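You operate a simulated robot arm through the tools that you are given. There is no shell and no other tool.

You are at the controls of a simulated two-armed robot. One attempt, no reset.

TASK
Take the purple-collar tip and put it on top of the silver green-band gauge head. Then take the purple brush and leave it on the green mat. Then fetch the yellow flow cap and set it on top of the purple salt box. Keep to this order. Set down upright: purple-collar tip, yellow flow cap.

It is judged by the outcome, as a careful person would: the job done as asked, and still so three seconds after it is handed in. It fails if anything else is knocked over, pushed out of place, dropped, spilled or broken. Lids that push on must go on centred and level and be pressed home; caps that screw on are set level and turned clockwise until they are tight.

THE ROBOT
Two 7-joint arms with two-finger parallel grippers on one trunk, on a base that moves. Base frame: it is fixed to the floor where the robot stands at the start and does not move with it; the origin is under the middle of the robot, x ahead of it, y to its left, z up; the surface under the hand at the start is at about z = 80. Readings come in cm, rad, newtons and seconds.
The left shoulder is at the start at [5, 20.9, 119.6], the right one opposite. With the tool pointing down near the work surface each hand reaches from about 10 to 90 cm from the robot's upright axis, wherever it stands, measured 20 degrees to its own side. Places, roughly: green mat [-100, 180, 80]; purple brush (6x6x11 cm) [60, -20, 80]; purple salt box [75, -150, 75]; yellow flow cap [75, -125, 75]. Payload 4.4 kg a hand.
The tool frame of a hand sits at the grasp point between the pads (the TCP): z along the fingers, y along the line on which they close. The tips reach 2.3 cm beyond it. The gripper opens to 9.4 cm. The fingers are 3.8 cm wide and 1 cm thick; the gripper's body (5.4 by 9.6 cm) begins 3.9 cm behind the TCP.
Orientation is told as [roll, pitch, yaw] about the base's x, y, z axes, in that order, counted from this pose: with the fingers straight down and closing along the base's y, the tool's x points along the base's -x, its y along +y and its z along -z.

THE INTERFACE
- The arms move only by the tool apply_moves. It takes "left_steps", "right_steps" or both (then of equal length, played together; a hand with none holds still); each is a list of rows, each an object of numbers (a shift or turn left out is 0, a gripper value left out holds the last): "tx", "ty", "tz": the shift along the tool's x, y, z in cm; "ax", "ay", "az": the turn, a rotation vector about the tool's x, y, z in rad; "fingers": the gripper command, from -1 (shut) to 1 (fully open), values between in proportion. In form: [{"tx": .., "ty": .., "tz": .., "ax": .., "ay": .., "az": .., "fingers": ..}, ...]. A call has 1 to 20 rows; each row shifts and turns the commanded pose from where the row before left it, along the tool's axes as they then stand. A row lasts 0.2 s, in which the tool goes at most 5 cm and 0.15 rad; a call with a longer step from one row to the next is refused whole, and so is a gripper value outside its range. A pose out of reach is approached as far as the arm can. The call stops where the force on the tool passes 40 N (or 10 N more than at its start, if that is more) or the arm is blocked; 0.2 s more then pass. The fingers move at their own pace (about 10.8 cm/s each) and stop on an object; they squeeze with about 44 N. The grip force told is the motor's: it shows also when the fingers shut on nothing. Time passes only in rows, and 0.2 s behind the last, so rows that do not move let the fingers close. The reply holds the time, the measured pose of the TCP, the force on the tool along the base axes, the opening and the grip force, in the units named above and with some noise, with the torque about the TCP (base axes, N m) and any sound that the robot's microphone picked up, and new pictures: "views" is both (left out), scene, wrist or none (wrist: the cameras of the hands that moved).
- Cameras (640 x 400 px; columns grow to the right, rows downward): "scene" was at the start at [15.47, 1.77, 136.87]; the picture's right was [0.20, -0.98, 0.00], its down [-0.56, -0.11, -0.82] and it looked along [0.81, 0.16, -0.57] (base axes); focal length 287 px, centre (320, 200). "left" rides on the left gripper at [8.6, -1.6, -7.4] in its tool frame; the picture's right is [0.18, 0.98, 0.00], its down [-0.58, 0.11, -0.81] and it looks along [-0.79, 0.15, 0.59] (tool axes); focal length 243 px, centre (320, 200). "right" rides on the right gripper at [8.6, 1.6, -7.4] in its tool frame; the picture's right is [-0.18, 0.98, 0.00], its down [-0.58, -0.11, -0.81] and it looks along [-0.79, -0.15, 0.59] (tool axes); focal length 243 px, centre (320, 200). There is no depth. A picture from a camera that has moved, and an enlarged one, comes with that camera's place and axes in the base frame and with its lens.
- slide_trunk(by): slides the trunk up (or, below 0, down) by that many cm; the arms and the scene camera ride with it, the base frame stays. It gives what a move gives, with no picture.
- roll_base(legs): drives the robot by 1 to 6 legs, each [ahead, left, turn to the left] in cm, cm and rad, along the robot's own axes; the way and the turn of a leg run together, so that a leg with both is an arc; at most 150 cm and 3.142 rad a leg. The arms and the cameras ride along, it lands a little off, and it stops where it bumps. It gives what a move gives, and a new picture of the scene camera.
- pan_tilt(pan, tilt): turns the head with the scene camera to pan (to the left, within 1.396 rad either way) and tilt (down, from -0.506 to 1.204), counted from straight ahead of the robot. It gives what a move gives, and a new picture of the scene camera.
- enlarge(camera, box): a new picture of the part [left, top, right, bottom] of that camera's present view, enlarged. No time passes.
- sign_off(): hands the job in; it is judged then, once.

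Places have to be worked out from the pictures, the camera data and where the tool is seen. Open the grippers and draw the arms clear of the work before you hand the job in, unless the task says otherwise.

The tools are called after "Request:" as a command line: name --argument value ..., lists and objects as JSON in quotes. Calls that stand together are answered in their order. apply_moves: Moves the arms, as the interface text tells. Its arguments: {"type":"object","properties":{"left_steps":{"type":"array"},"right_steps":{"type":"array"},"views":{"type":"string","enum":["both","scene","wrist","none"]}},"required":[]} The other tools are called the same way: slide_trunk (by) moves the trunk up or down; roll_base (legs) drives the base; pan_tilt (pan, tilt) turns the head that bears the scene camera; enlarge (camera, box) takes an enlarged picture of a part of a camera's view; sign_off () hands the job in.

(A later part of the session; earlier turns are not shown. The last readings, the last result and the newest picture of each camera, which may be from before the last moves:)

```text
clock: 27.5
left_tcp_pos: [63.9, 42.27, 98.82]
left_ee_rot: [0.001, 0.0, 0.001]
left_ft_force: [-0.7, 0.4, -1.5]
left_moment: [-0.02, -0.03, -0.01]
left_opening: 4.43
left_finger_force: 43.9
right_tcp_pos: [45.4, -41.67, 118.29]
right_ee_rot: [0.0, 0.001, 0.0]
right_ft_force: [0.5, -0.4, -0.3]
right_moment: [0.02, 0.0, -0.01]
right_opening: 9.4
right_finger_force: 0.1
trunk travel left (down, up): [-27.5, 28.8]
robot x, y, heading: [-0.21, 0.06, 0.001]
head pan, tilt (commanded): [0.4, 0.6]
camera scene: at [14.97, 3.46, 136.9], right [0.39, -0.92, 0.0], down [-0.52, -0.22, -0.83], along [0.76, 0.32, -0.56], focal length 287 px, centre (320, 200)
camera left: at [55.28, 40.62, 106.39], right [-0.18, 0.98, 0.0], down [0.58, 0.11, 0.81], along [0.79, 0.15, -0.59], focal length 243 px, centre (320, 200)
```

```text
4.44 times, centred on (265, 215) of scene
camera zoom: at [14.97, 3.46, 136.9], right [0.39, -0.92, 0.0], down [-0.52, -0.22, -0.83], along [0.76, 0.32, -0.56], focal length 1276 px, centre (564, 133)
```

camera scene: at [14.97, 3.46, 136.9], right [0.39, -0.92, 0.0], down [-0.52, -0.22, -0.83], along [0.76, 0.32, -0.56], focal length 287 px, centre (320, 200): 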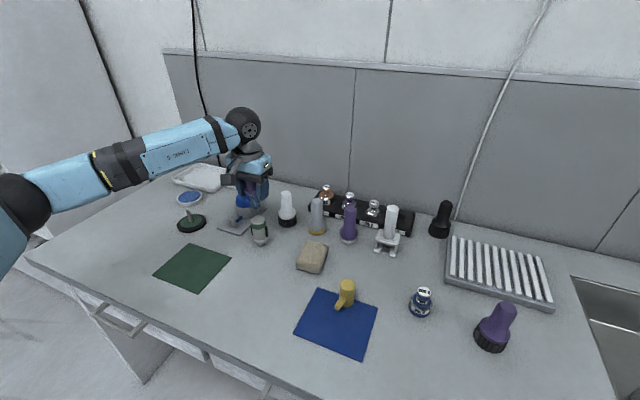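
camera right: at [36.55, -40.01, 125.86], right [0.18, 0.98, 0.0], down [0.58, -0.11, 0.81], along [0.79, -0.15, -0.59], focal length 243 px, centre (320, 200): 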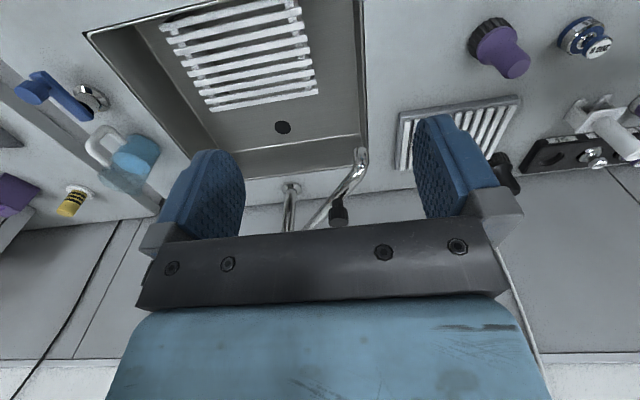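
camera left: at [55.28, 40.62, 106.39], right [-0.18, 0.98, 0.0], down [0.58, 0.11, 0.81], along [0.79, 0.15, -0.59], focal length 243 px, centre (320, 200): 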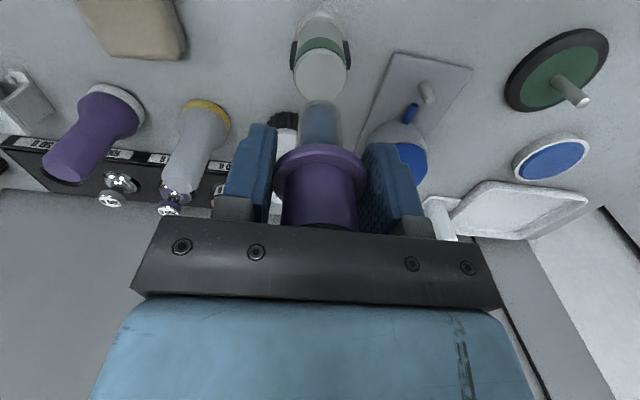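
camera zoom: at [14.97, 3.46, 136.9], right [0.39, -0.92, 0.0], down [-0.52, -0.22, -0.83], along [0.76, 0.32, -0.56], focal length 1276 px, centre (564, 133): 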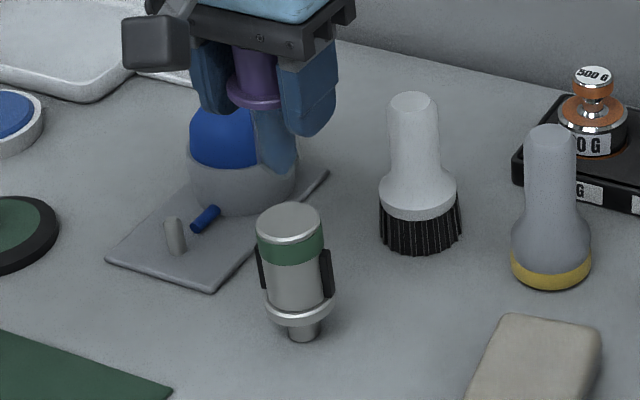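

Request:
enlarge --camera "scene" --box '[240, 180, 290, 230]'

Request:
enlarge --camera "left" --box '[280, 60, 360, 140]'

```text
8.00 times, centred on (265, 205) of scene
camera zoom: at [14.97, 3.46, 136.9], right [0.39, -0.92, 0.0], down [-0.52, -0.22, -0.83], along [0.76, 0.32, -0.56], focal length 2298 px, centre (760, 160)
```

zoom: 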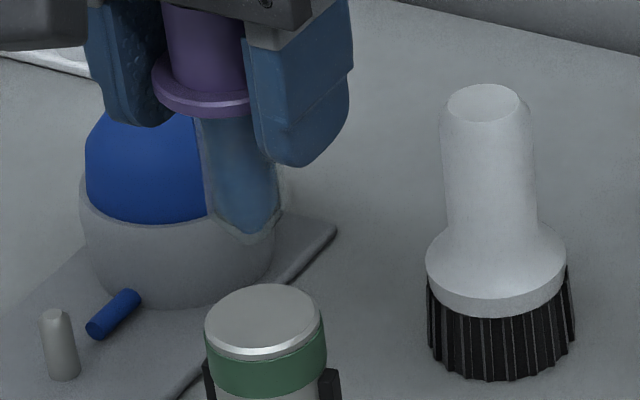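

```text
5.00 times, centred on (320, 100) of left
camera zoom: at [55.28, 40.62, 106.39], right [-0.18, 0.98, 0.0], down [0.58, 0.11, 0.81], along [0.79, 0.15, -0.59], focal length 1213 px, centre (320, 700)
```

zoom: 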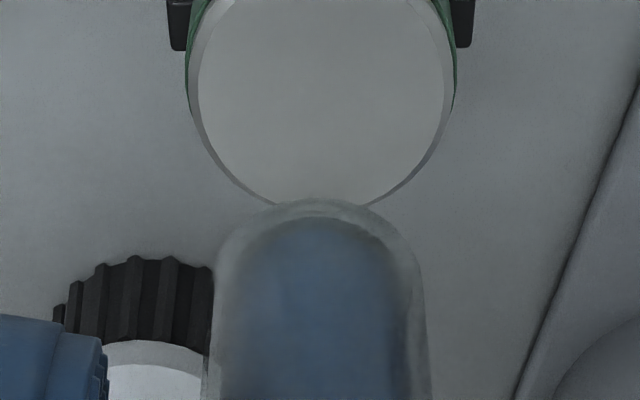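

The head's top centre is within about 0.2 cm of the tool axis (slightly ahead in x). I shift 0.15 cm ahead and lower to just above the expected contact height, then inspect.

Request:
apply_moves --left_steps '[{"tx": -0.15, "tz": 0.8}, {"tz": 0.8}, {"tz": 0.6}, {"tz": 0.3}, {}]' --views "wrist"

Request:
enlarge --camera "scene" --box '[235, 185, 285, 250]'

Request:
enlarge --camera "left" --box '[270, 40, 370, 140]'

```text
clock: 28.7
left_tcp_pos: [64.16, 42.17, 96.28]
left_ee_rot: [-0.001, 0.0, 0.0]
left_ft_force: [0.2, -0.6, 0.3]
left_moment: [0.0, 0.03, 0.03]
left_opening: 4.44
left_finger_force: 43.7
right_tcp_pos: [45.3, -41.74, 118.28]
right_ee_rot: [-0.001, -0.001, 0.001]
right_ft_force: [-0.5, -0.1, -0.4]
right_moment: [0.0, 0.01, 0.02]
right_opening: 9.41
right_finger_force: 0.1
trunk travel left (down, up): [-27.5, 28.8]
robot x, y, heading: [0.07, 0.04, 0.001]
head pan, tilt (commanded): [0.4, 0.6]
camera left: at [55.43, 40.6, 103.89], right [-0.18, 0.98, 0.0], down [0.58, 0.11, 0.81], along [0.79, 0.15, -0.59], focal length 243 px, centre (320, 200)
```

left: 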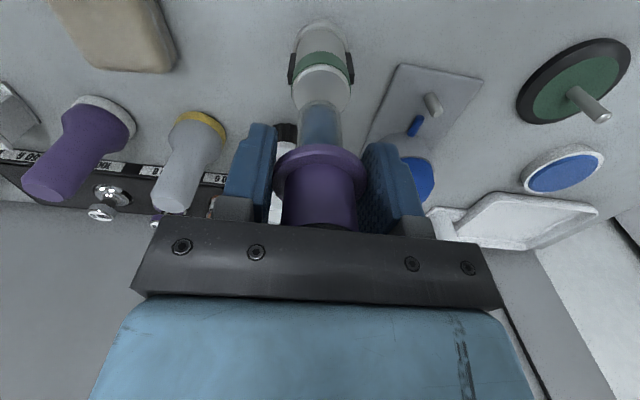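

```text
6.15 times, centred on (260, 218) of scene
camera zoom: at [14.97, 3.46, 136.91], right [0.39, -0.92, 0.0], down [-0.52, -0.22, -0.83], along [0.76, 0.32, -0.56], focal length 1767 px, centre (689, 92)
```

zoom: 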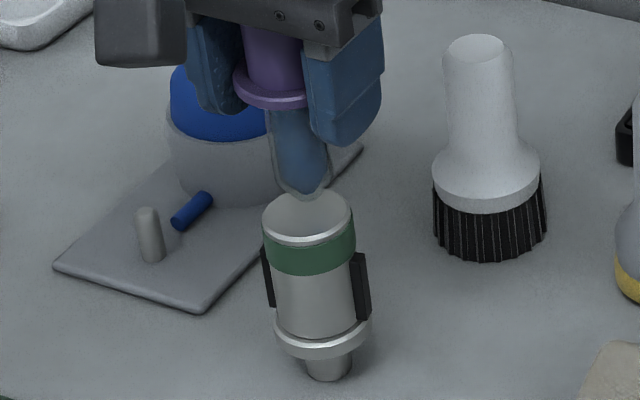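

```text
4.00 times, centred on (320, 90) of left
camera zoom: at [55.43, 40.6, 103.89], right [-0.18, 0.98, 0.0], down [0.58, 0.11, 0.81], along [0.79, 0.15, -0.59], focal length 970 px, centre (320, 640)
```

zoom: 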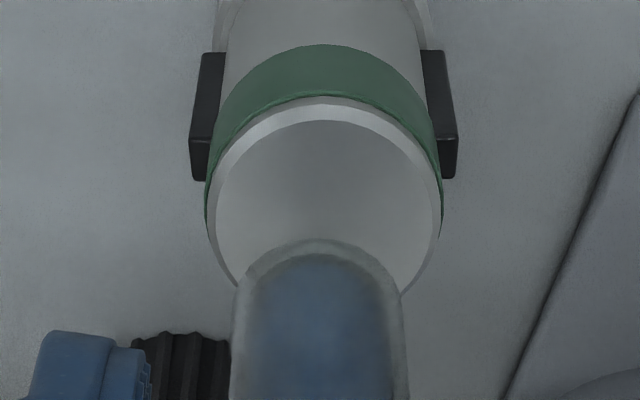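

Columns line up (stem ~302, head ~306). There is still roughly 1.5 cm of gap; I lower 0.9 cm and then creep down reading the force.

Request:
apply_moves --left_steps '[{"tz": 0.3}, {"tz": 0.3}, {"tz": 0.3}, {}]' --views "none"

Request:
enlarge --camera "scene" --box '[245, 200, 275, 235]'

```text
clock: 29.7
left_tcp_pos: [64.1, 42.26, 95.56]
left_ee_rot: [-0.002, -0.001, 0.0]
left_ft_force: [1.3, 0.6, 8.4]
left_moment: [0.05, -0.07, 0.0]
left_opening: 4.44
left_finger_force: 44.3
right_tcp_pos: [45.24, -41.6, 118.42]
right_ee_rot: [0.001, -0.001, 0.0]
right_ft_force: [0.3, -0.2, 1.1]
right_moment: [0.04, -0.01, -0.02]
right_opening: 9.39
right_finger_force: 0.1
trunk travel left (down, up): [-27.5, 28.8]
robot x, y, heading: [0.2, -0.28, -0.003]
head pan, tilt (commanded): [0.4, 0.6]
```

```text
11.43 times, centred on (260, 218) of scene
camera zoom: at [14.87, 3.4, 136.93], right [0.39, -0.92, 0.0], down [-0.52, -0.22, -0.83], along [0.76, 0.32, -0.56], focal length 3282 px, centre (1006, 0)
```

zoom: 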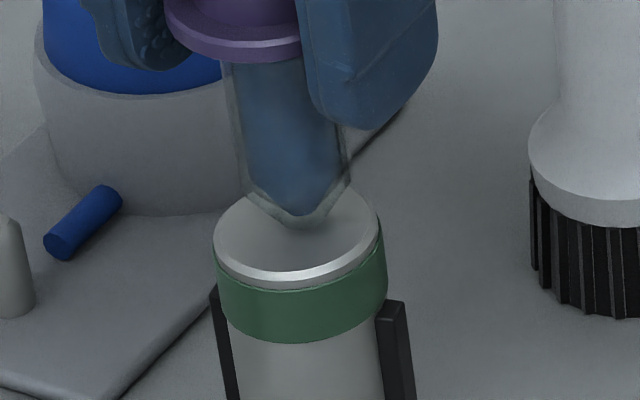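

Contact: 8 N upward at TCP z≈95.56. I inspect the contact from both cameras before releasing.

Request:
enlarge --camera "left" --box '[280, 50, 360, 130]'

Request:
enlarge --camera "scene" --box '[252, 208, 272, 228]'

```text
5.00 times, centred on (320, 90) of left
camera zoom: at [55.4, 40.58, 103.14], right [-0.18, 0.98, 0.0], down [0.58, 0.11, 0.81], along [0.79, 0.15, -0.59], focal length 1213 px, centre (320, 750)
```

zoom: 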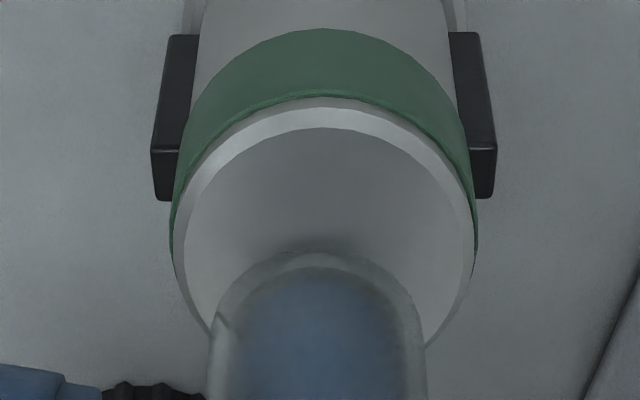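

```text
16.00 times, centred on (262, 218) of scene
camera zoom: at [14.87, 3.4, 136.93], right [0.39, -0.92, 0.0], down [-0.52, -0.22, -0.83], along [0.76, 0.32, -0.56], focal length 4595 px, centre (1248, -88)
```

zoom: 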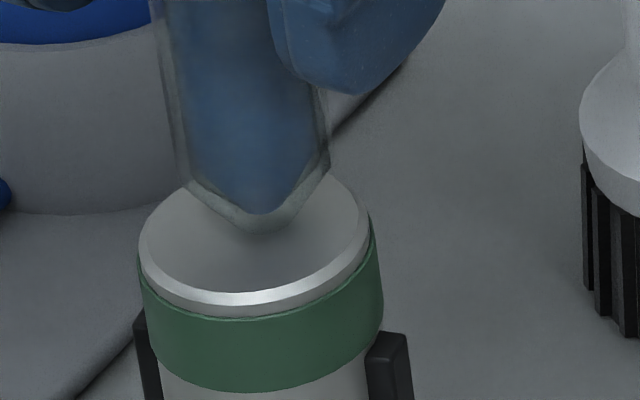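

The tapered glass end touches the top about 0.4 cm too far ahead (+x) of the disc centre because it sits off-centre in the grip. I raise 0.8 cm, shift back 0.4 cm, and come down again gently.

Request:
apply_moves --left_steps '[{"tz": -0.4}, {"tz": -0.4}, {"tx": 0.2, "ty": 0.05}, {"tx": 0.2}, {"tz": 0.2}, {"tz": 0.2}, {}]' --views "none"

Request:
enlarge --camera "scene" --box '[252, 208, 272, 228]'

Request:
enlarge --camera "left" --box '[280, 50, 360, 130]'

```text
clock: 31.3
left_tcp_pos: [63.66, 42.23, 95.79]
left_ee_rot: [-0.001, -0.001, 0.0]
left_ft_force: [0.3, -0.3, -0.5]
left_moment: [-0.04, -0.04, -0.01]
left_opening: 4.41
left_finger_force: 44.3
right_tcp_pos: [45.34, -41.73, 118.41]
right_ee_rot: [-0.001, 0.0, 0.001]
right_ft_force: [-0.2, -0.3, -0.9]
right_moment: [-0.03, 0.0, -0.04]
right_opening: 9.41
right_finger_force: 0.0
trunk travel left (down, up): [-27.5, 28.8]
robot x, y, heading: [-0.02, -0.23, 0.004]
head pan, tilt (commanded): [0.4, 0.6]
```

```text
16.00 times, centred on (262, 218) of scene
camera zoom: at [14.97, 3.46, 136.91], right [0.39, -0.92, 0.0], down [-0.52, -0.22, -0.83], along [0.76, 0.32, -0.56], focal length 4595 px, centre (1248, -88)
```

zoom: 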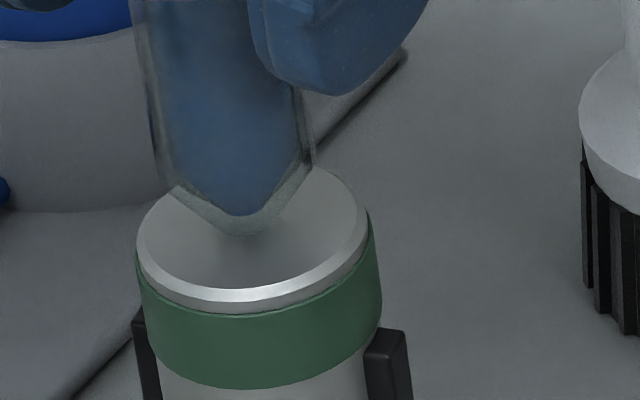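

```text
5.00 times, centred on (320, 90) of left
camera zoom: at [55.03, 40.65, 103.34], right [-0.18, 0.98, 0.0], down [0.58, 0.11, 0.81], along [0.79, 0.15, -0.59], focal length 1213 px, centre (320, 750)
```

zoom: 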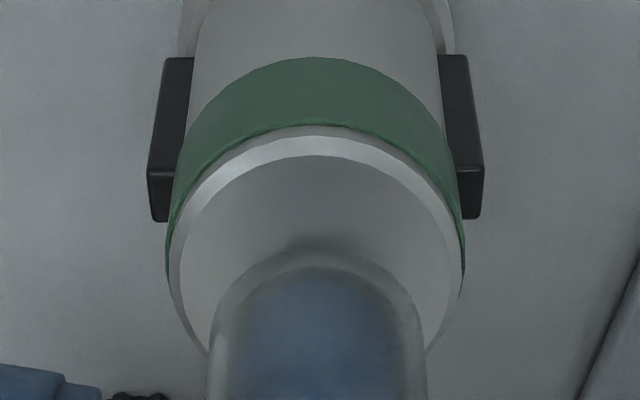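

Well centred now in both views, about 0.25 cm above the surface. I lower in 0.1 cm steps.

Request:
apply_moves --left_steps '[{"tz": 0.1}, {"tz": 0.1}, {}]' --views "none"

```text
clock: 32.1
left_tcp_pos: [63.69, 42.26, 95.67]
left_ee_rot: [-0.001, 0.0, -0.001]
left_ft_force: [0.1, 0.0, -1.0]
left_moment: [0.03, -0.02, -0.02]
left_opening: 4.43
left_finger_force: 44.2
right_tcp_pos: [45.28, -41.66, 118.3]
right_ee_rot: [0.0, 0.0, -0.001]
right_ft_force: [-0.5, -0.5, 0.1]
right_moment: [0.02, -0.05, 0.01]
right_opening: 9.41
right_finger_force: 0.0
trunk travel left (down, up): [-27.5, 28.8]
robot x, y, heading: [0.07, 0.28, -0.003]
head pan, tilt (commanded): [0.4, 0.6]
```

Request:
apply_moves --left_steps '[{"tz": 0.1}, {"tz": 0.05}, {}]' --views "none"

```text
clock: 32.9
left_tcp_pos: [63.81, 42.26, 95.69]
left_ee_rot: [0.0, -0.002, 0.001]
left_ft_force: [-0.4, 0.5, 8.4]
left_moment: [0.06, -0.05, 0.0]
left_opening: 4.44
left_finger_force: 44.0
right_tcp_pos: [45.17, -41.69, 118.36]
right_ee_rot: [0.0, -0.001, -0.001]
right_ft_force: [-0.8, 0.5, 0.0]
right_moment: [-0.01, 0.01, -0.01]
right_opening: 9.41
right_finger_force: 0.3
trunk travel left (down, up): [-27.5, 28.8]
robot x, y, heading: [-0.25, 0.18, -0.0]
head pan, tilt (commanded): [0.4, 0.6]
```

Firm contact again at 8 N. I back off a hair, check the seat by zoom, and then open the fingers slowly.

Request:
apply_moves --left_steps '[{"tz": -0.07}, {}]' --views "none"

Request:
enlarge --camera "scene" --box '[250, 200, 274, 232]'

```text
clock: 33.5
left_tcp_pos: [63.69, 42.19, 95.55]
left_ee_rot: [0.0, -0.002, 0.0]
left_ft_force: [0.2, 0.1, 7.1]
left_moment: [0.02, -0.08, 0.0]
left_opening: 4.45
left_finger_force: 43.5
right_tcp_pos: [45.19, -41.72, 118.34]
right_ee_rot: [0.001, 0.001, 0.0]
right_ft_force: [-0.3, -0.1, -0.5]
right_moment: [0.01, -0.03, 0.0]
right_opening: 9.42
right_finger_force: 0.1
trunk travel left (down, up): [-27.5, 28.8]
robot x, y, heading: [0.05, 0.19, -0.007]
head pan, tilt (commanded): [0.4, 0.6]
```

```text
12.50 times, centred on (262, 216) of scene
camera zoom: at [14.88, 3.4, 136.92], right [0.39, -0.92, 0.0], down [-0.52, -0.22, -0.83], along [0.76, 0.32, -0.56], focal length 3590 px, centre (1045, 0)
```

zoom: 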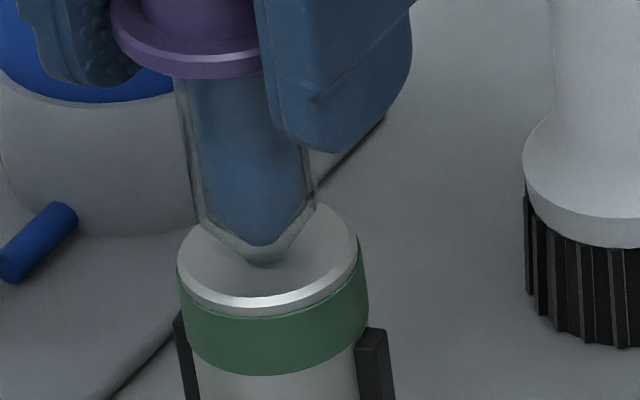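

The tip end sits at the centre of the disc. I open the fingers gradually.

Request:
apply_moves --left_steps '[{"tz": -0.05, "fingers": -0.02}, {"fingers": 0.05}, {"fingers": 0.15}, {"fingers": 0.3}, {"fingers": 0.5}, {}]' --views "both"

Request:
enlarge --camera "scene" --box '[240, 180, 290, 240]'

```text
clock: 34.9
left_tcp_pos: [63.73, 42.13, 95.57]
left_ee_rot: [0.0, 0.0, 0.0]
left_ft_force: [0.4, -0.7, 0.6]
left_moment: [0.0, 0.01, -0.02]
left_opening: 7.05
left_finger_force: 0.0
right_tcp_pos: [45.28, -41.72, 118.38]
right_ee_rot: [0.0, 0.0, -0.001]
right_ft_force: [0.0, 0.1, 0.5]
right_moment: [0.02, 0.03, -0.04]
right_opening: 9.42
right_finger_force: 0.1
trunk travel left (down, up): [-27.5, 28.8]
robot x, y, heading: [-0.26, -0.19, -0.004]
head pan, tilt (commanded): [0.4, 0.6]
camera scene: at [14.96, 3.46, 136.91], right [0.39, -0.92, 0.0], down [-0.52, -0.22, -0.83], along [0.76, 0.32, -0.56], focal length 287 px, centre (320, 200)
camera left: at [55.05, 40.64, 103.13], right [-0.18, 0.98, 0.0], down [0.58, 0.11, 0.81], along [0.79, 0.15, -0.59], focal length 243 px, centre (320, 200)
```

scene: 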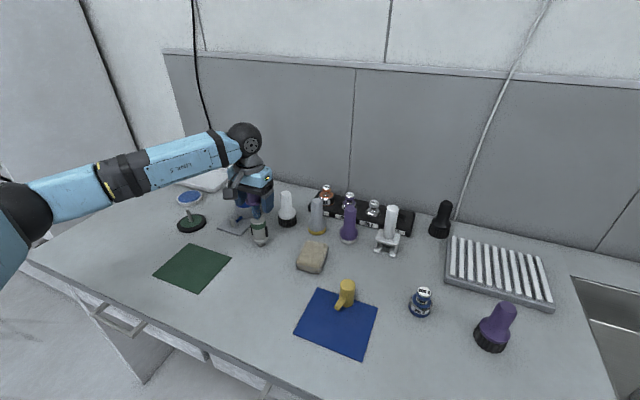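
left: 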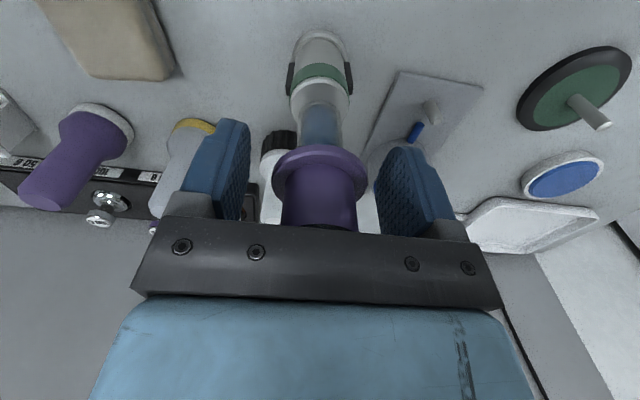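

```text
6.67 times, centred on (265, 210) of scene
camera zoom: at [14.96, 3.46, 136.91], right [0.39, -0.92, 0.0], down [-0.52, -0.22, -0.83], along [0.76, 0.32, -0.56], focal length 1915 px, centre (687, 133)
```

zoom: 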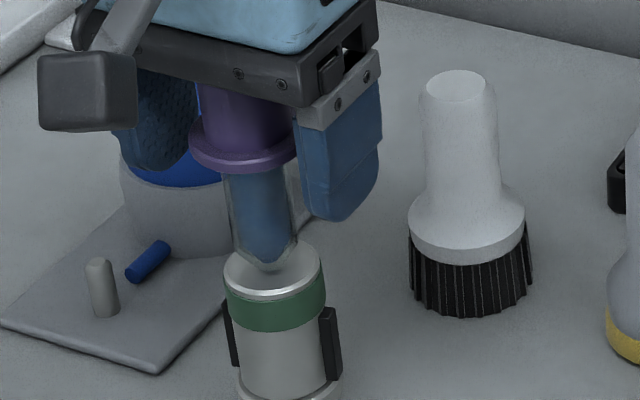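

The tip stands freely on the gauge head. I open fully and rise straight up.

Request:
apply_moves --left_steps '[{"fingers": 0.8}, {"fingers": 1}, {"tz": -0.5}, {"tz": -1}, {"tz": -1.5}, {"tz": -2}, {"tz": -3}, {"tz": -4}, {"tz": -4}, {"tz": -4}, {}]' --views "scene"

Request:
enlarge --camera "scene" --box '[220, 170, 300, 260]'

```text
clock: 37.3
left_tcp_pos: [63.77, 42.48, 115.59]
left_ee_rot: [0.0, 0.0, 0.001]
left_ft_force: [0.4, 0.3, 0.1]
left_moment: [-0.02, 0.03, 0.01]
left_opening: 9.4
left_finger_force: 0.1
right_tcp_pos: [45.32, -41.67, 118.32]
right_ee_rot: [0.0, 0.0, 0.0]
right_ft_force: [-0.2, -0.5, 0.4]
right_moment: [-0.02, 0.0, -0.01]
right_opening: 9.41
right_finger_force: 0.2
trunk travel left (down, up): [-27.5, 28.8]
robot x, y, heading: [-0.25, 0.1, -0.001]
head pan, tilt (commanded): [0.4, 0.6]
camera scene: at [14.99, 3.51, 136.9], right [0.39, -0.92, 0.0], down [-0.52, -0.22, -0.82], along [0.76, 0.32, -0.57], focal length 287 px, centre (320, 200)
```

scene: 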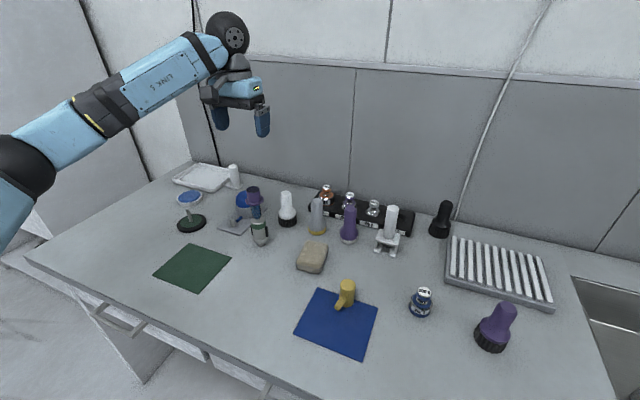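

```text
4.44 times, centred on (260, 215) of scene
camera zoom: at [14.99, 3.51, 136.9], right [0.39, -0.92, 0.0], down [-0.52, -0.22, -0.82], along [0.76, 0.32, -0.57], focal length 1276 px, centre (587, 133)
```

zoom: 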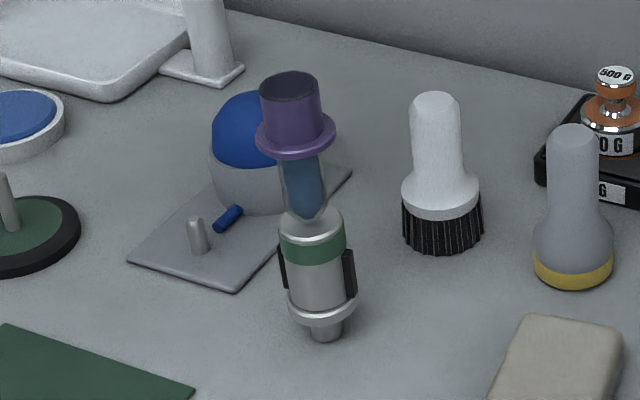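

Step one is done: the tip stands upright on the gauge head. Next the purple brush, which I place at about [58, -15.9] (handle ~3.1 cm wide, top z≈91): the left hand pulls back while the right hand moves above the brush.

Request:
apply_moves --left_steps '[{"tz": -1}, {"tz": -1}, {"tx": 2, "ty": -1}, {"tx": 2.5, "ty": -1.2}, {"tx": 2.5, "ty": -1.2}, {"tx": 2.5, "ty": -1.2}, {"tx": 2.5, "ty": -1.2}, {"tx": 2.5, "ty": -1.2}, {"tx": 2.5, "ty": -1.2}, {"tx": 2, "ty": -1}, {}]' --right_steps '[{"tx": -1.27, "ty": 2.58, "tz": 0.6}, {"tx": -1.27, "ty": 2.58, "tz": 0.6}, {"tx": -1.27, "ty": 2.58, "tz": 0.6}, {"tx": -1.27, "ty": 2.58, "tz": 0.6}, {"tx": -1.27, "ty": 2.58, "tz": 0.6}, {"tx": -1.27, "ty": 2.58, "tz": 0.6}, {"tx": -1.27, "ty": 2.58, "tz": 0.6}, {"tx": -1.27, "ty": 2.58, "tz": 0.6}, {"tx": -1.27, "ty": 2.58, "tz": 0.6}, {"tx": -1.27, "ty": 2.58, "tz": 0.6}, {"fingers": 1}]' --views "both"

```text
clock: 39.7
left_tcp_pos: [44.62, 33.05, 117.71]
left_ee_rot: [0.0, -0.001, 0.0]
left_ft_force: [0.5, 0.0, -0.4]
left_moment: [0.02, -0.01, -0.02]
left_opening: 9.37
left_finger_force: 0.1
right_tcp_pos: [57.9, -15.9, 112.41]
right_ee_rot: [0.001, 0.0, 0.0]
right_ft_force: [-0.4, -0.3, 0.4]
right_moment: [0.0, 0.02, 0.01]
right_opening: 9.39
right_finger_force: 0.0
trunk travel left (down, up): [-27.5, 28.8]
robot x, y, heading: [0.04, -0.05, 0.001]
head pan, tilt (commanded): [0.4, 0.6]
camera scene: at [14.95, 3.4, 136.91], right [0.39, -0.92, 0.0], down [-0.52, -0.22, -0.83], along [0.76, 0.32, -0.56], focal length 287 px, centre (320, 200)
camera right: at [49.19, -14.3, 119.77], right [0.18, 0.98, 0.0], down [0.58, -0.11, 0.81], along [0.79, -0.15, -0.59], focal length 243 px, centre (320, 200)
camera left: at [36.01, 31.39, 125.2], right [-0.18, 0.98, 0.0], down [0.58, 0.11, 0.81], along [0.79, 0.15, -0.59], focal length 243 px, centre (320, 200)
```

scene: 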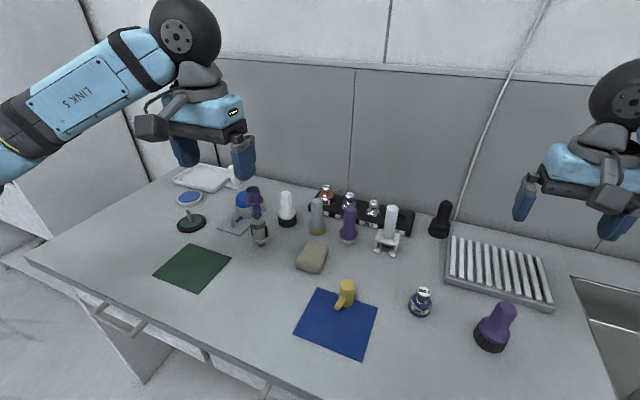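
right: 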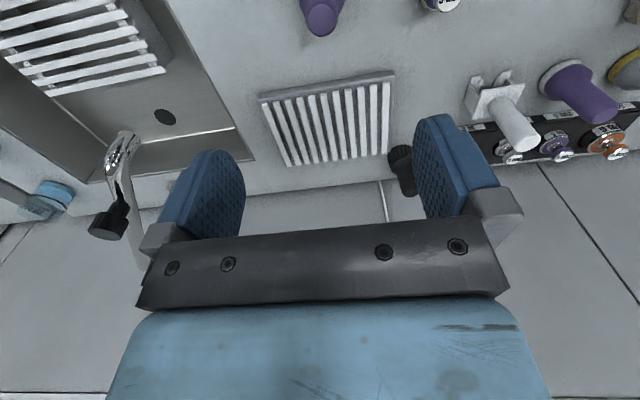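
left: 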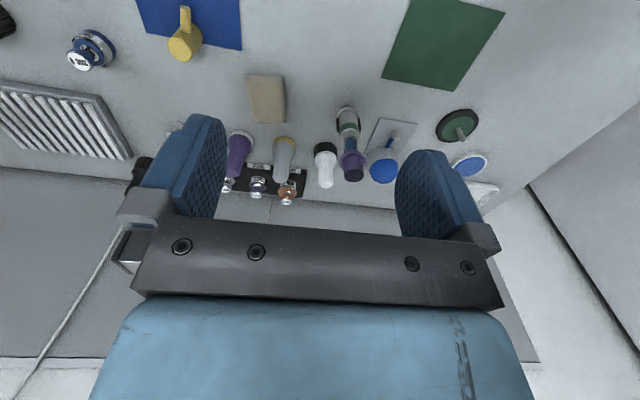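

The brush top shows at column 321, just where the tool axis points. I descend to z≈97 and re-check.

Request:
apply_moves --right_steps '[{"tz": 4}, {"tz": 4}, {"tz": 4}, {"tz": 3}, {}]' --views "wrist"

Request:
enlarge --camera "right" --box '[250, 10, 390, 140]'

```text
clock: 40.9
left_tcp_pos: [44.75, 33.15, 117.78]
left_ee_rot: [0.0, 0.0, 0.001]
left_ft_force: [-0.6, -0.5, 1.0]
left_moment: [0.02, 0.01, 0.0]
left_opening: 9.39
left_finger_force: 0.1
right_tcp_pos: [57.7, -15.83, 97.38]
right_ee_rot: [0.0, 0.0, 0.001]
right_ft_force: [0.7, 0.1, 0.1]
right_moment: [0.0, 0.01, 0.0]
right_opening: 9.37
right_finger_force: 0.0
trunk travel left (down, up): [-27.5, 28.8]
robot x, y, heading: [0.2, 0.04, -0.003]
head pan, tilt (commanded): [0.4, 0.6]
camera right: at [49.08, -14.25, 104.76], right [0.18, 0.98, 0.0], down [0.58, -0.11, 0.81], along [0.79, -0.15, -0.59], focal length 243 px, centre (320, 200)
```

right: 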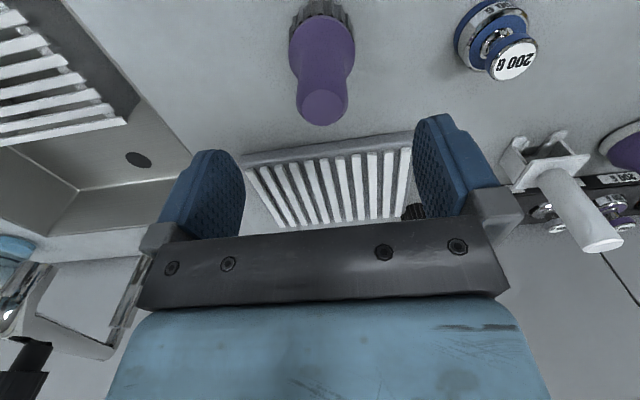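

```text
3.08 times, centred on (320, 75) of right
camera zoom: at [49.08, -14.25, 104.76], right [0.18, 0.98, 0.0], down [0.58, -0.11, 0.81], along [0.79, -0.15, -0.59], focal length 746 px, centre (320, 585)
```

zoom: 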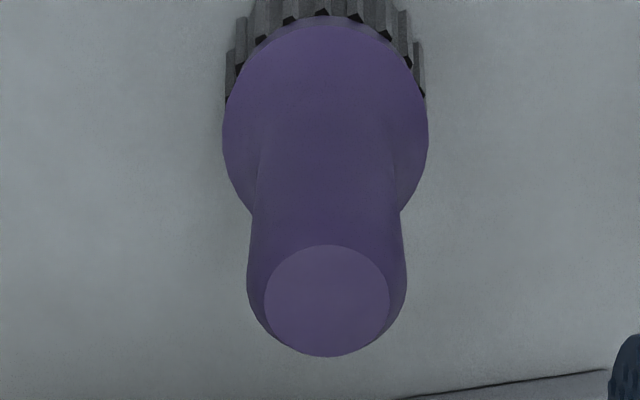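

Small correction of 0.3 cm ahead and 0.1 cm left; then I lower to TCP z≈88 around the handle and close.

Request:
apply_moves --right_steps '[{"tx": -0.3, "ty": 0.12, "tz": 2}, {"tz": 3}, {"tz": 2.5}, {"tz": 1.3}, {"tz": 0.6}, {}, {"fingers": -1}, {"fingers": -1}, {"fingers": -1}, {"fingers": -1}]' --views "wrist"

```text
clock: 43.1
left_tcp_pos: [44.88, 33.04, 117.66]
left_ee_rot: [0.001, -0.001, -0.001]
left_ft_force: [0.7, 0.3, 0.4]
left_moment: [-0.01, 0.02, 0.02]
left_opening: 9.39
left_finger_force: 0.0
right_tcp_pos: [58.15, -15.71, 87.94]
right_ee_rot: [0.0, -0.002, 0.0]
right_ft_force: [-0.3, -0.3, 0.4]
right_moment: [-0.01, 0.0, -0.01]
right_opening: 3.3
right_finger_force: 44.3
trunk travel left (down, up): [-27.5, 28.8]
robot x, y, heading: [-0.12, -0.14, 0.002]
head pan, tilt (commanded): [0.4, 0.6]
camera right: at [49.46, -14.19, 95.37], right [0.18, 0.98, 0.0], down [0.58, -0.11, 0.81], along [0.79, -0.15, -0.59], focal length 243 px, centre (320, 200)
```

right: 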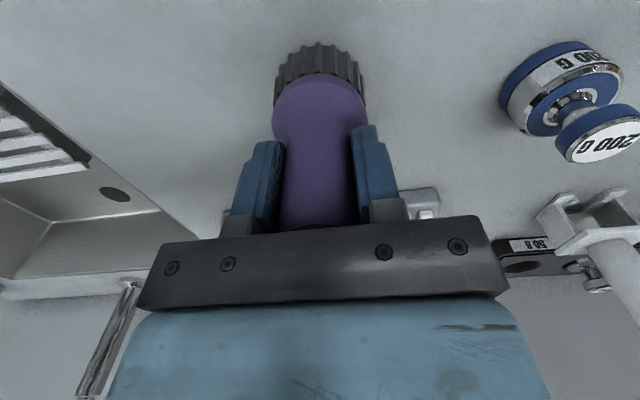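

Gripped at 3.3 cm with full force. I lift slowly and check that the brush comes up.

Request:
apply_moves --right_steps '[{"tz": -0.4}, {"tz": -0.8}, {"tz": -1}, {"tz": -1}, {}, {}]' --views "wrist"

```text
clock: 44.5
left_tcp_pos: [44.66, 32.98, 117.57]
left_ee_rot: [0.0, -0.001, 0.0]
left_ft_force: [-0.5, -0.4, -0.3]
left_moment: [-0.02, -0.03, 0.02]
left_opening: 9.4
left_finger_force: 0.1
right_tcp_pos: [58.17, -15.77, 91.09]
right_ee_rot: [-0.001, -0.001, 0.001]
right_ft_force: [-0.1, 0.3, -0.7]
right_moment: [0.0, 0.0, 0.02]
right_opening: 3.29
right_finger_force: 43.9
trunk travel left (down, up): [-27.5, 28.8]
robot x, y, heading: [-0.24, 0.27, -0.004]
head pan, tilt (commanded): [0.4, 0.6]
camera right: at [49.48, -14.17, 98.57], right [0.18, 0.98, 0.0], down [0.58, -0.11, 0.81], along [0.79, -0.15, -0.59], focal length 243 px, centre (320, 200)
```

right: 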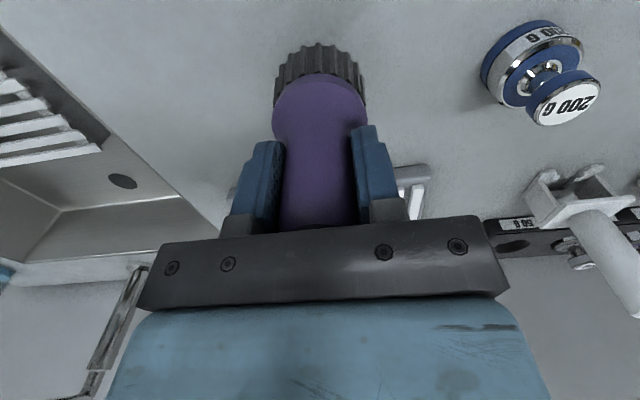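

The brush is firmly held. I lift it well clear and draw the hand back toward the robot for the drive.

Request:
apply_moves --left_steps '[{}, {}, {}, {}, {}, {}, {"tx": 0.5}, {"tx": 0.5}, {"tx": 0.5}, {"tx": 0.5}, {"tx": 0.5}, {"tx": 0.5}, {"tx": 0.5}, {"tx": 0.5}, {}]' --right_steps '[{"tz": -2}, {"tz": -4}, {"tz": -4}, {"tz": -4}, {"tz": -4}, {"tz": -3}, {"tx": 2, "ty": -0.6}, {"tx": 2.2, "ty": -0.6}, {"tx": 2.2, "ty": -0.6}, {"tx": 2.2, "ty": -0.6}, {"tx": 2.2, "ty": -0.6}, {"tx": 2.2, "ty": -0.6}, {"tx": 2.2, "ty": -0.6}, {"tx": 1.5, "ty": -0.6}, {}]' --views "wrist"

Request:
pan_tilt --pan 1.396 --tilt 0.55

```text
clock: 47.7
left_tcp_pos: [40.73, 32.98, 117.61]
left_ee_rot: [0.0, 0.001, 0.002]
left_ft_force: [0.1, -0.5, 0.1]
left_moment: [0.01, 0.03, 0.0]
left_opening: 9.41
left_finger_force: 0.0
right_tcp_pos: [41.55, -20.49, 112.19]
right_ee_rot: [-0.001, -0.001, 0.0]
right_ft_force: [-0.2, -0.1, -0.8]
right_moment: [-0.01, 0.0, -0.02]
right_opening: 3.27
right_finger_force: 44.0
trunk travel left (down, up): [-27.5, 28.8]
robot x, y, heading: [-0.11, 0.32, -0.002]
head pan, tilt (commanded): [0.4, 0.6]
camera right: at [32.83, -18.94, 119.62], right [0.18, 0.98, 0.0], down [0.58, -0.11, 0.81], along [0.79, -0.15, -0.59], focal length 243 px, centre (320, 200)
camera left: at [32.08, 31.48, 125.14], right [-0.18, 0.98, 0.0], down [0.58, 0.11, 0.81], along [0.79, 0.15, -0.59], focal length 243 px, centre (320, 200)
```

right: 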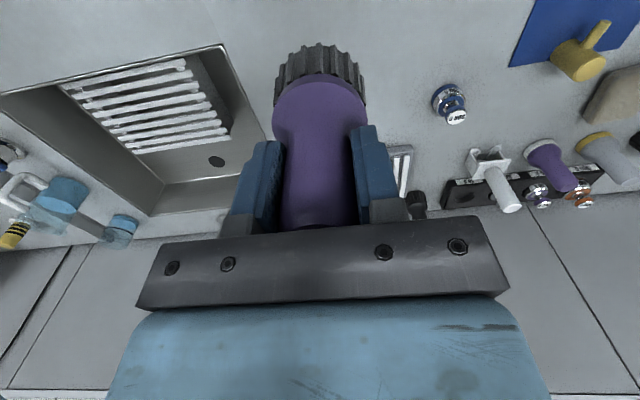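
left: 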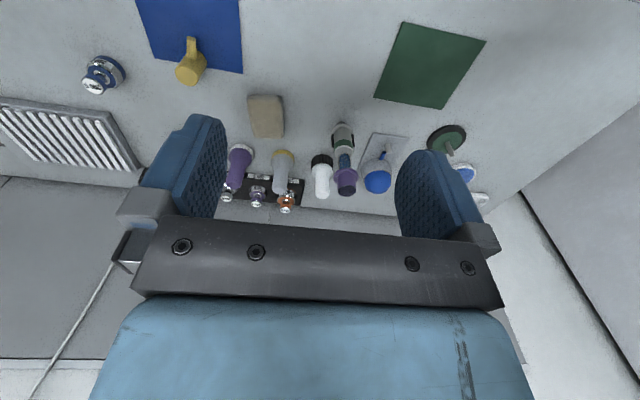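

```text
clock: 49.0
left_tcp_pos: [40.72, 33.05, 117.63]
left_ee_rot: [0.001, 0.001, 0.0]
left_ft_force: [0.5, 0.0, 0.0]
left_moment: [-0.04, -0.01, -0.01]
left_opening: 9.4
left_finger_force: 0.0
right_tcp_pos: [41.58, -20.46, 112.04]
right_ee_rot: [0.0, 0.0, -0.001]
right_ft_force: [0.4, -0.2, -1.0]
right_moment: [-0.01, 0.01, -0.01]
right_opening: 3.3
right_finger_force: 44.1
trunk travel left (down, up): [-27.5, 28.8]
robot x, y, heading: [-0.16, -0.06, -0.005]
head pan, tilt (commanded): [1.396, 0.55]
camera scene: at [8.4, 8.86, 137.36], right [0.98, -0.17, 0.0], down [-0.09, -0.51, -0.85], along [0.15, 0.84, -0.52], focal length 287 px, centre (320, 200)
```

scene: 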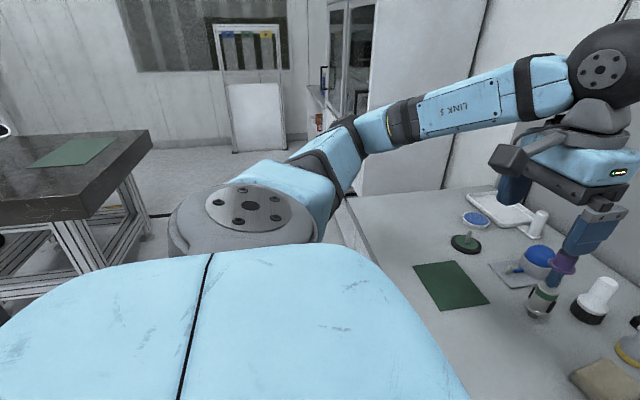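

The floor between the bench and the dark table is open. I back off 25 cm and turn left by a quarter turn to look at the way ahead.

Request:
roll_base --legs '[[-25, 0, 0], [0, 0, 1.5708]]'

Request:
pan_tilt --pan 0.4 --tilt 0.5

```text
clock: 54.6
left_tcp_pos: [-57.78, 41.23, 117.56]
left_ee_rot: [0.0, -0.001, 1.56]
left_ft_force: [0.5, -0.6, 0.6]
left_moment: [0.01, 0.0, 0.0]
left_opening: 9.37
left_finger_force: 0.0
right_tcp_pos: [-4.16, 41.41, 112.1]
right_ee_rot: [0.001, 0.0, 1.559]
right_ft_force: [-0.1, -0.1, -1.4]
right_moment: [0.01, -0.01, 0.02]
right_opening: 3.29
right_finger_force: 44.2
trunk travel left (down, up): [-27.5, 28.8]
robot x, y, heading: [-25.69, 0.01, 1.556]
head pan, tilt (commanded): [1.396, 0.55]
camera scene: at [-33.82, 8.5, 137.36], right [0.18, 0.98, 0.0], down [0.51, -0.1, -0.85], along [-0.84, 0.16, -0.52], focal length 287 px, centre (320, 200)
```

scene: 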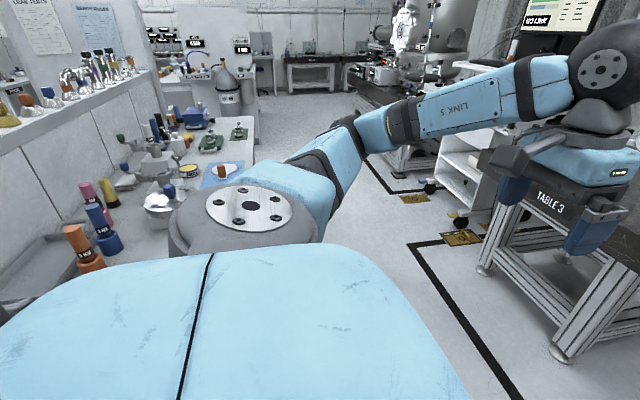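

```text
clock: 55.9
left_tcp_pos: [-57.77, 41.34, 117.67]
left_ee_rot: [0.001, -0.001, 1.559]
left_ft_force: [0.5, 0.8, -0.3]
left_moment: [-0.01, 0.0, 0.0]
left_opening: 9.43
left_finger_force: 0.2
right_tcp_pos: [-4.19, 41.34, 112.14]
right_ee_rot: [0.0, 0.0, 1.559]
right_ft_force: [0.5, 0.5, -1.1]
right_moment: [0.0, 0.0, -0.02]
right_opening: 3.28
right_finger_force: 43.7
trunk travel left (down, up): [-27.5, 28.8]
robot x, y, heading: [-25.28, -0.43, 1.56]
head pan, tilt (commanded): [0.4, 0.499]
camera scene: at [-28.44, 15.26, 137.81], right [0.93, 0.38, 0.0], down [0.18, -0.44, -0.88], along [-0.33, 0.81, -0.48], focal length 287 px, centre (320, 200)
```

scene: 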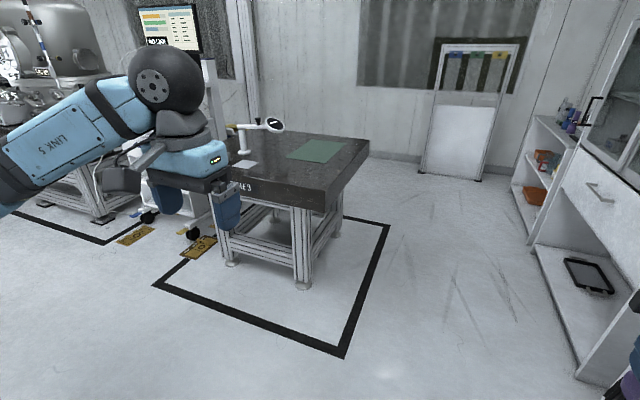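

Table 3 is clear: its right edge runs along x≈-70 (y 122–198) and the mat sits near [-94, 172]. I drive ahead about 158 cm along +y and then turn left to face the table from its right side.

Request:
roll_base --legs '[[80, 0, 0], [78, 0, 0]]'

```text
clock: 64.0
left_tcp_pos: [-54.32, 200.24, 117.61]
left_ee_rot: [0.0, 0.0, 1.545]
left_ft_force: [0.1, -0.7, 1.5]
left_moment: [-0.02, 0.01, -0.01]
left_opening: 9.39
left_finger_force: 0.0
right_tcp_pos: [-0.51, 199.65, 112.1]
right_ee_rot: [-0.001, -0.001, 1.544]
right_ft_force: [0.1, -0.4, -1.4]
right_moment: [0.0, -0.02, 0.0]
right_opening: 3.29
right_finger_force: 43.4
trunk travel left (down, up): [-27.5, 28.8]
robot x, y, heading: [-22.19, 158.27, 1.547]
head pan, tilt (commanded): [0.4, 0.499]
camera scene: at [-25.26, 173.88, 137.81], right [0.93, 0.36, 0.0], down [0.17, -0.45, -0.88], along [-0.32, 0.82, -0.48], focal length 287 px, centre (320, 200)
```

scene: 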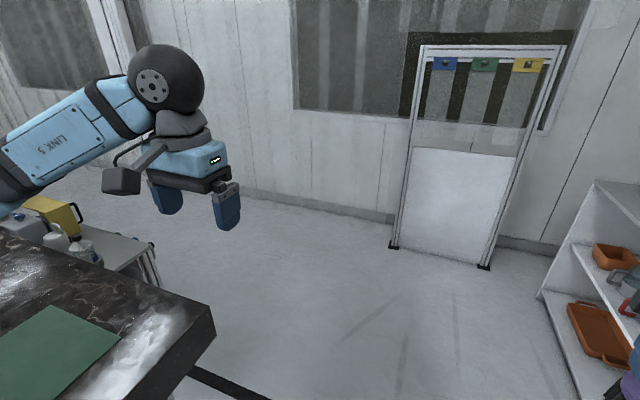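

The robot is at [-22, 158]. I turn left to face the table and look down at the mat.

Request:
roll_base --legs '[[0, 0, 1.59]]'

Request:
pan_tilt --pan -0.15 --tilt 0.7

```text
clock: 68.3
left_tcp_pos: [-62.7, 125.53, 117.59]
left_ee_rot: [0.001, 0.001, -3.14]
left_ft_force: [-0.2, -0.4, -0.4]
left_moment: [0.01, -0.01, 0.0]
left_opening: 9.4
left_finger_force: 0.0
right_tcp_pos: [-63.72, 179.04, 112.08]
right_ee_rot: [-0.001, -0.001, -3.139]
right_ft_force: [1.0, -0.2, -1.3]
right_moment: [0.01, -0.03, 0.02]
right_opening: 3.29
right_finger_force: 43.6
trunk travel left (down, up): [-27.5, 28.8]
robot x, y, heading: [-21.73, 158.63, -3.142]
head pan, tilt (commanded): [0.4, 0.499]
camera scene: at [-37.25, 155.07, 137.81], right [-0.39, 0.92, 0.0], down [0.44, 0.19, -0.88], along [-0.81, -0.34, -0.48], focal length 287 px, centre (320, 200)
```

scene: 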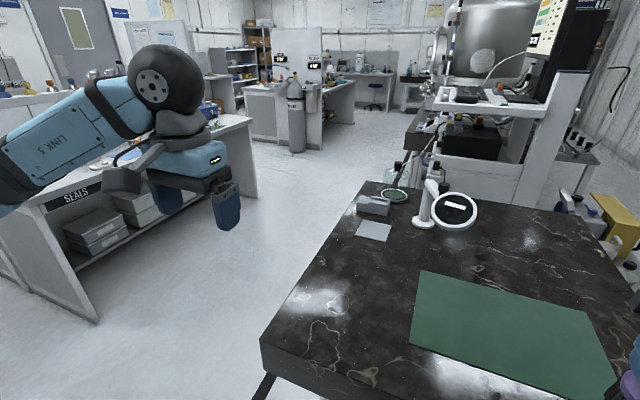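

```text
clock: 69.3
left_tcp_pos: [-62.95, 125.43, 117.76]
left_ee_rot: [0.001, 0.0, -3.139]
left_ft_force: [0.5, 0.0, -0.6]
left_moment: [0.02, 0.01, -0.01]
left_opening: 9.4
left_finger_force: 0.0
right_tcp_pos: [-63.78, 179.11, 112.19]
right_ee_rot: [0.0, -0.001, -3.139]
right_ft_force: [0.4, 0.3, -1.3]
right_moment: [0.0, 0.01, 0.0]
right_opening: 3.25
right_finger_force: 43.9
trunk travel left (down, up): [-27.5, 28.8]
robot x, y, heading: [-21.75, 158.86, -3.135]
head pan, tilt (commanded): [-0.15, 0.7]
camera scene: at [-37.28, 159.88, 136.04], right [0.15, 0.99, 0.0], down [0.64, -0.09, -0.77], along [-0.76, 0.11, -0.64], focal length 287 px, centre (320, 200)
```

scene: 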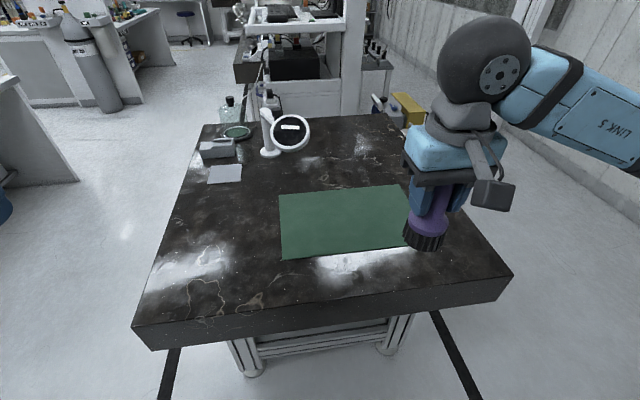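

The mat spans roughly x -107…-82, y 157…198, centre about [-94.5, 177.5]. I carry the brush out over the mat centre and partly down.

Request:
apply_moves --right_steps '[{"tx": -1.5, "ty": 0.1}, {"tx": -3, "ty": 0.15}, {"tx": -3, "ty": 0.15}, {"tx": -3, "ty": 0.15}, {"tx": -3, "ty": 0.15}, {"tx": -3, "ty": 0.15}, {"tx": -3, "ty": 0.15}, {"tx": -3, "ty": 0.15}, {"tx": -3, "ty": 0.15}, {"tx": -3, "ty": 0.15}, {"tx": -2.2, "ty": 0.1}, {"tz": 3}, {"tz": 4}, {"tz": 4}, {"tz": 3}, {"tz": 2}, {}]' --views "both"

```text
clock: 72.9
left_tcp_pos: [-62.93, 125.36, 117.58]
left_ee_rot: [-0.001, 0.0, -3.139]
left_ft_force: [-0.6, 0.1, -0.5]
left_moment: [0.02, 0.03, -0.05]
left_opening: 9.39
left_finger_force: 0.1
right_tcp_pos: [-94.56, 177.47, 96.08]
right_ee_rot: [0.0, 0.001, -3.14]
right_ft_force: [0.0, -0.3, -0.5]
right_moment: [0.03, 0.02, -0.03]
right_opening: 3.31
right_finger_force: 44.0
trunk travel left (down, up): [-27.5, 28.8]
robot x, y, heading: [-22.1, 158.48, -3.141]
head pan, tilt (commanded): [-0.15, 0.7]
camera scene: at [-37.27, 159.88, 136.04], right [0.15, 0.99, 0.0], down [0.64, -0.1, -0.76], along [-0.76, 0.11, -0.64], focal length 287 px, centre (320, 200)
camera right: at [-85.95, 175.86, 103.55], right [-0.18, -0.98, 0.0], down [-0.58, 0.11, 0.81], along [-0.79, 0.15, -0.59], focal length 243 px, centre (320, 200)
```

scene: 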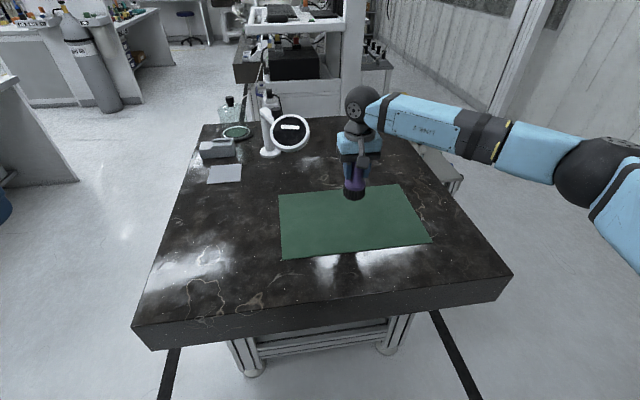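
right: 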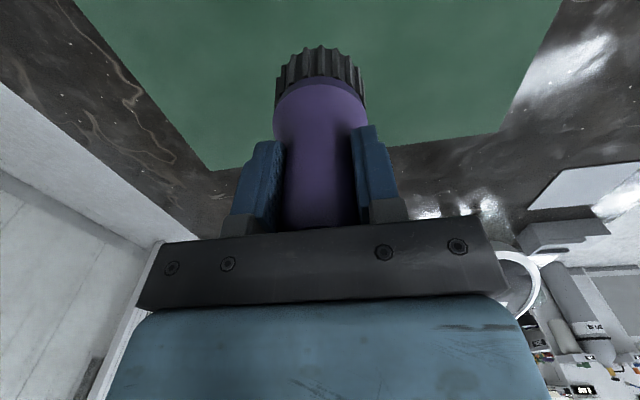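

The brush is over the mat centre. I lower it to just above the mat, then creep down feeling for contact.

Request:
apply_moves --right_steps '[{"tz": 2}, {"tz": 2}, {"tz": 1.5}, {"tz": 1}, {"tz": 0.5}, {}]' --views "none"

Request:
apply_moves --right_steps '[{"tz": 0.2}, {"tz": 0.2}, {}]' --views "wrist"

```text
clock: 74.3
left_tcp_pos: [-62.84, 125.42, 117.63]
left_ee_rot: [0.0, 0.001, -3.139]
left_ft_force: [-0.5, -0.4, -0.3]
left_moment: [-0.02, -0.01, 0.01]
left_opening: 9.4
left_finger_force: 0.1
right_tcp_pos: [-94.46, 177.53, 89.16]
right_ee_rot: [-0.001, 0.0, -3.14]
right_ft_force: [-0.1, 1.1, -1.9]
right_moment: [-0.02, 0.02, 0.04]
right_opening: 3.3
right_finger_force: 43.9
trunk travel left (down, up): [-27.5, 28.8]
robot x, y, heading: [-22.0, 158.39, -3.138]
head pan, tilt (commanded): [-0.15, 0.7]
```

```text
clock: 75.1
left_tcp_pos: [-62.91, 125.57, 117.6]
left_ee_rot: [0.001, 0.0, -3.14]
left_ft_force: [-0.3, -0.4, 0.2]
left_moment: [0.02, 0.0, -0.01]
left_opening: 9.41
left_finger_force: 0.1
right_tcp_pos: [-94.46, 177.48, 88.6]
right_ee_rot: [0.0, 0.0, -3.14]
right_ft_force: [0.3, 0.6, -1.5]
right_moment: [0.0, 0.01, 0.0]
right_opening: 3.25
right_finger_force: 44.3
trunk travel left (down, up): [-27.5, 28.8]
robot x, y, heading: [-22.31, 158.46, -3.138]
head pan, tilt (commanded): [-0.15, 0.7]
camera right: at [-85.91, 175.86, 96.19], right [-0.18, -0.98, 0.0], down [-0.58, 0.11, 0.81], along [-0.79, 0.15, -0.59], focal length 243 px, centre (320, 200)
```

right: 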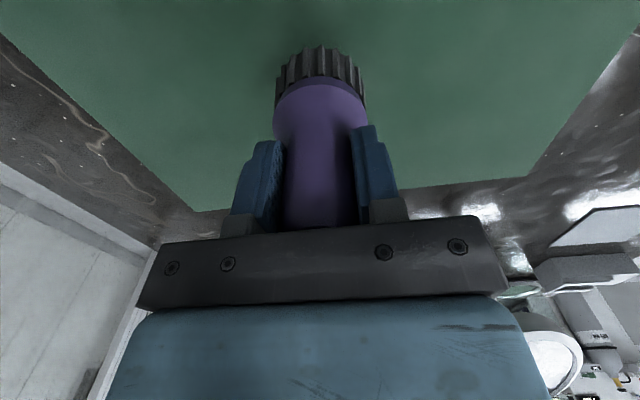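

Request:
apply_moves --right_steps '[{"tz": 0.15}, {"tz": 0.15}, {}]' --views "none"

```text
clock: 75.9
left_tcp_pos: [-62.86, 125.42, 117.47]
left_ee_rot: [0.0, -0.001, -3.14]
left_ft_force: [-0.1, -0.2, -0.8]
left_moment: [0.0, -0.02, 0.0]
left_opening: 9.4
left_finger_force: 0.1
right_tcp_pos: [-94.48, 177.49, 88.44]
right_ee_rot: [-0.001, 0.0, -3.142]
right_ft_force: [-0.4, 0.5, -0.7]
right_moment: [0.0, 0.0, 0.02]
right_opening: 3.29
right_finger_force: 44.0
trunk travel left (down, up): [-27.5, 28.8]
robot x, y, heading: [-22.22, 158.52, -3.139]
head pan, tilt (commanded): [-0.15, 0.7]
```

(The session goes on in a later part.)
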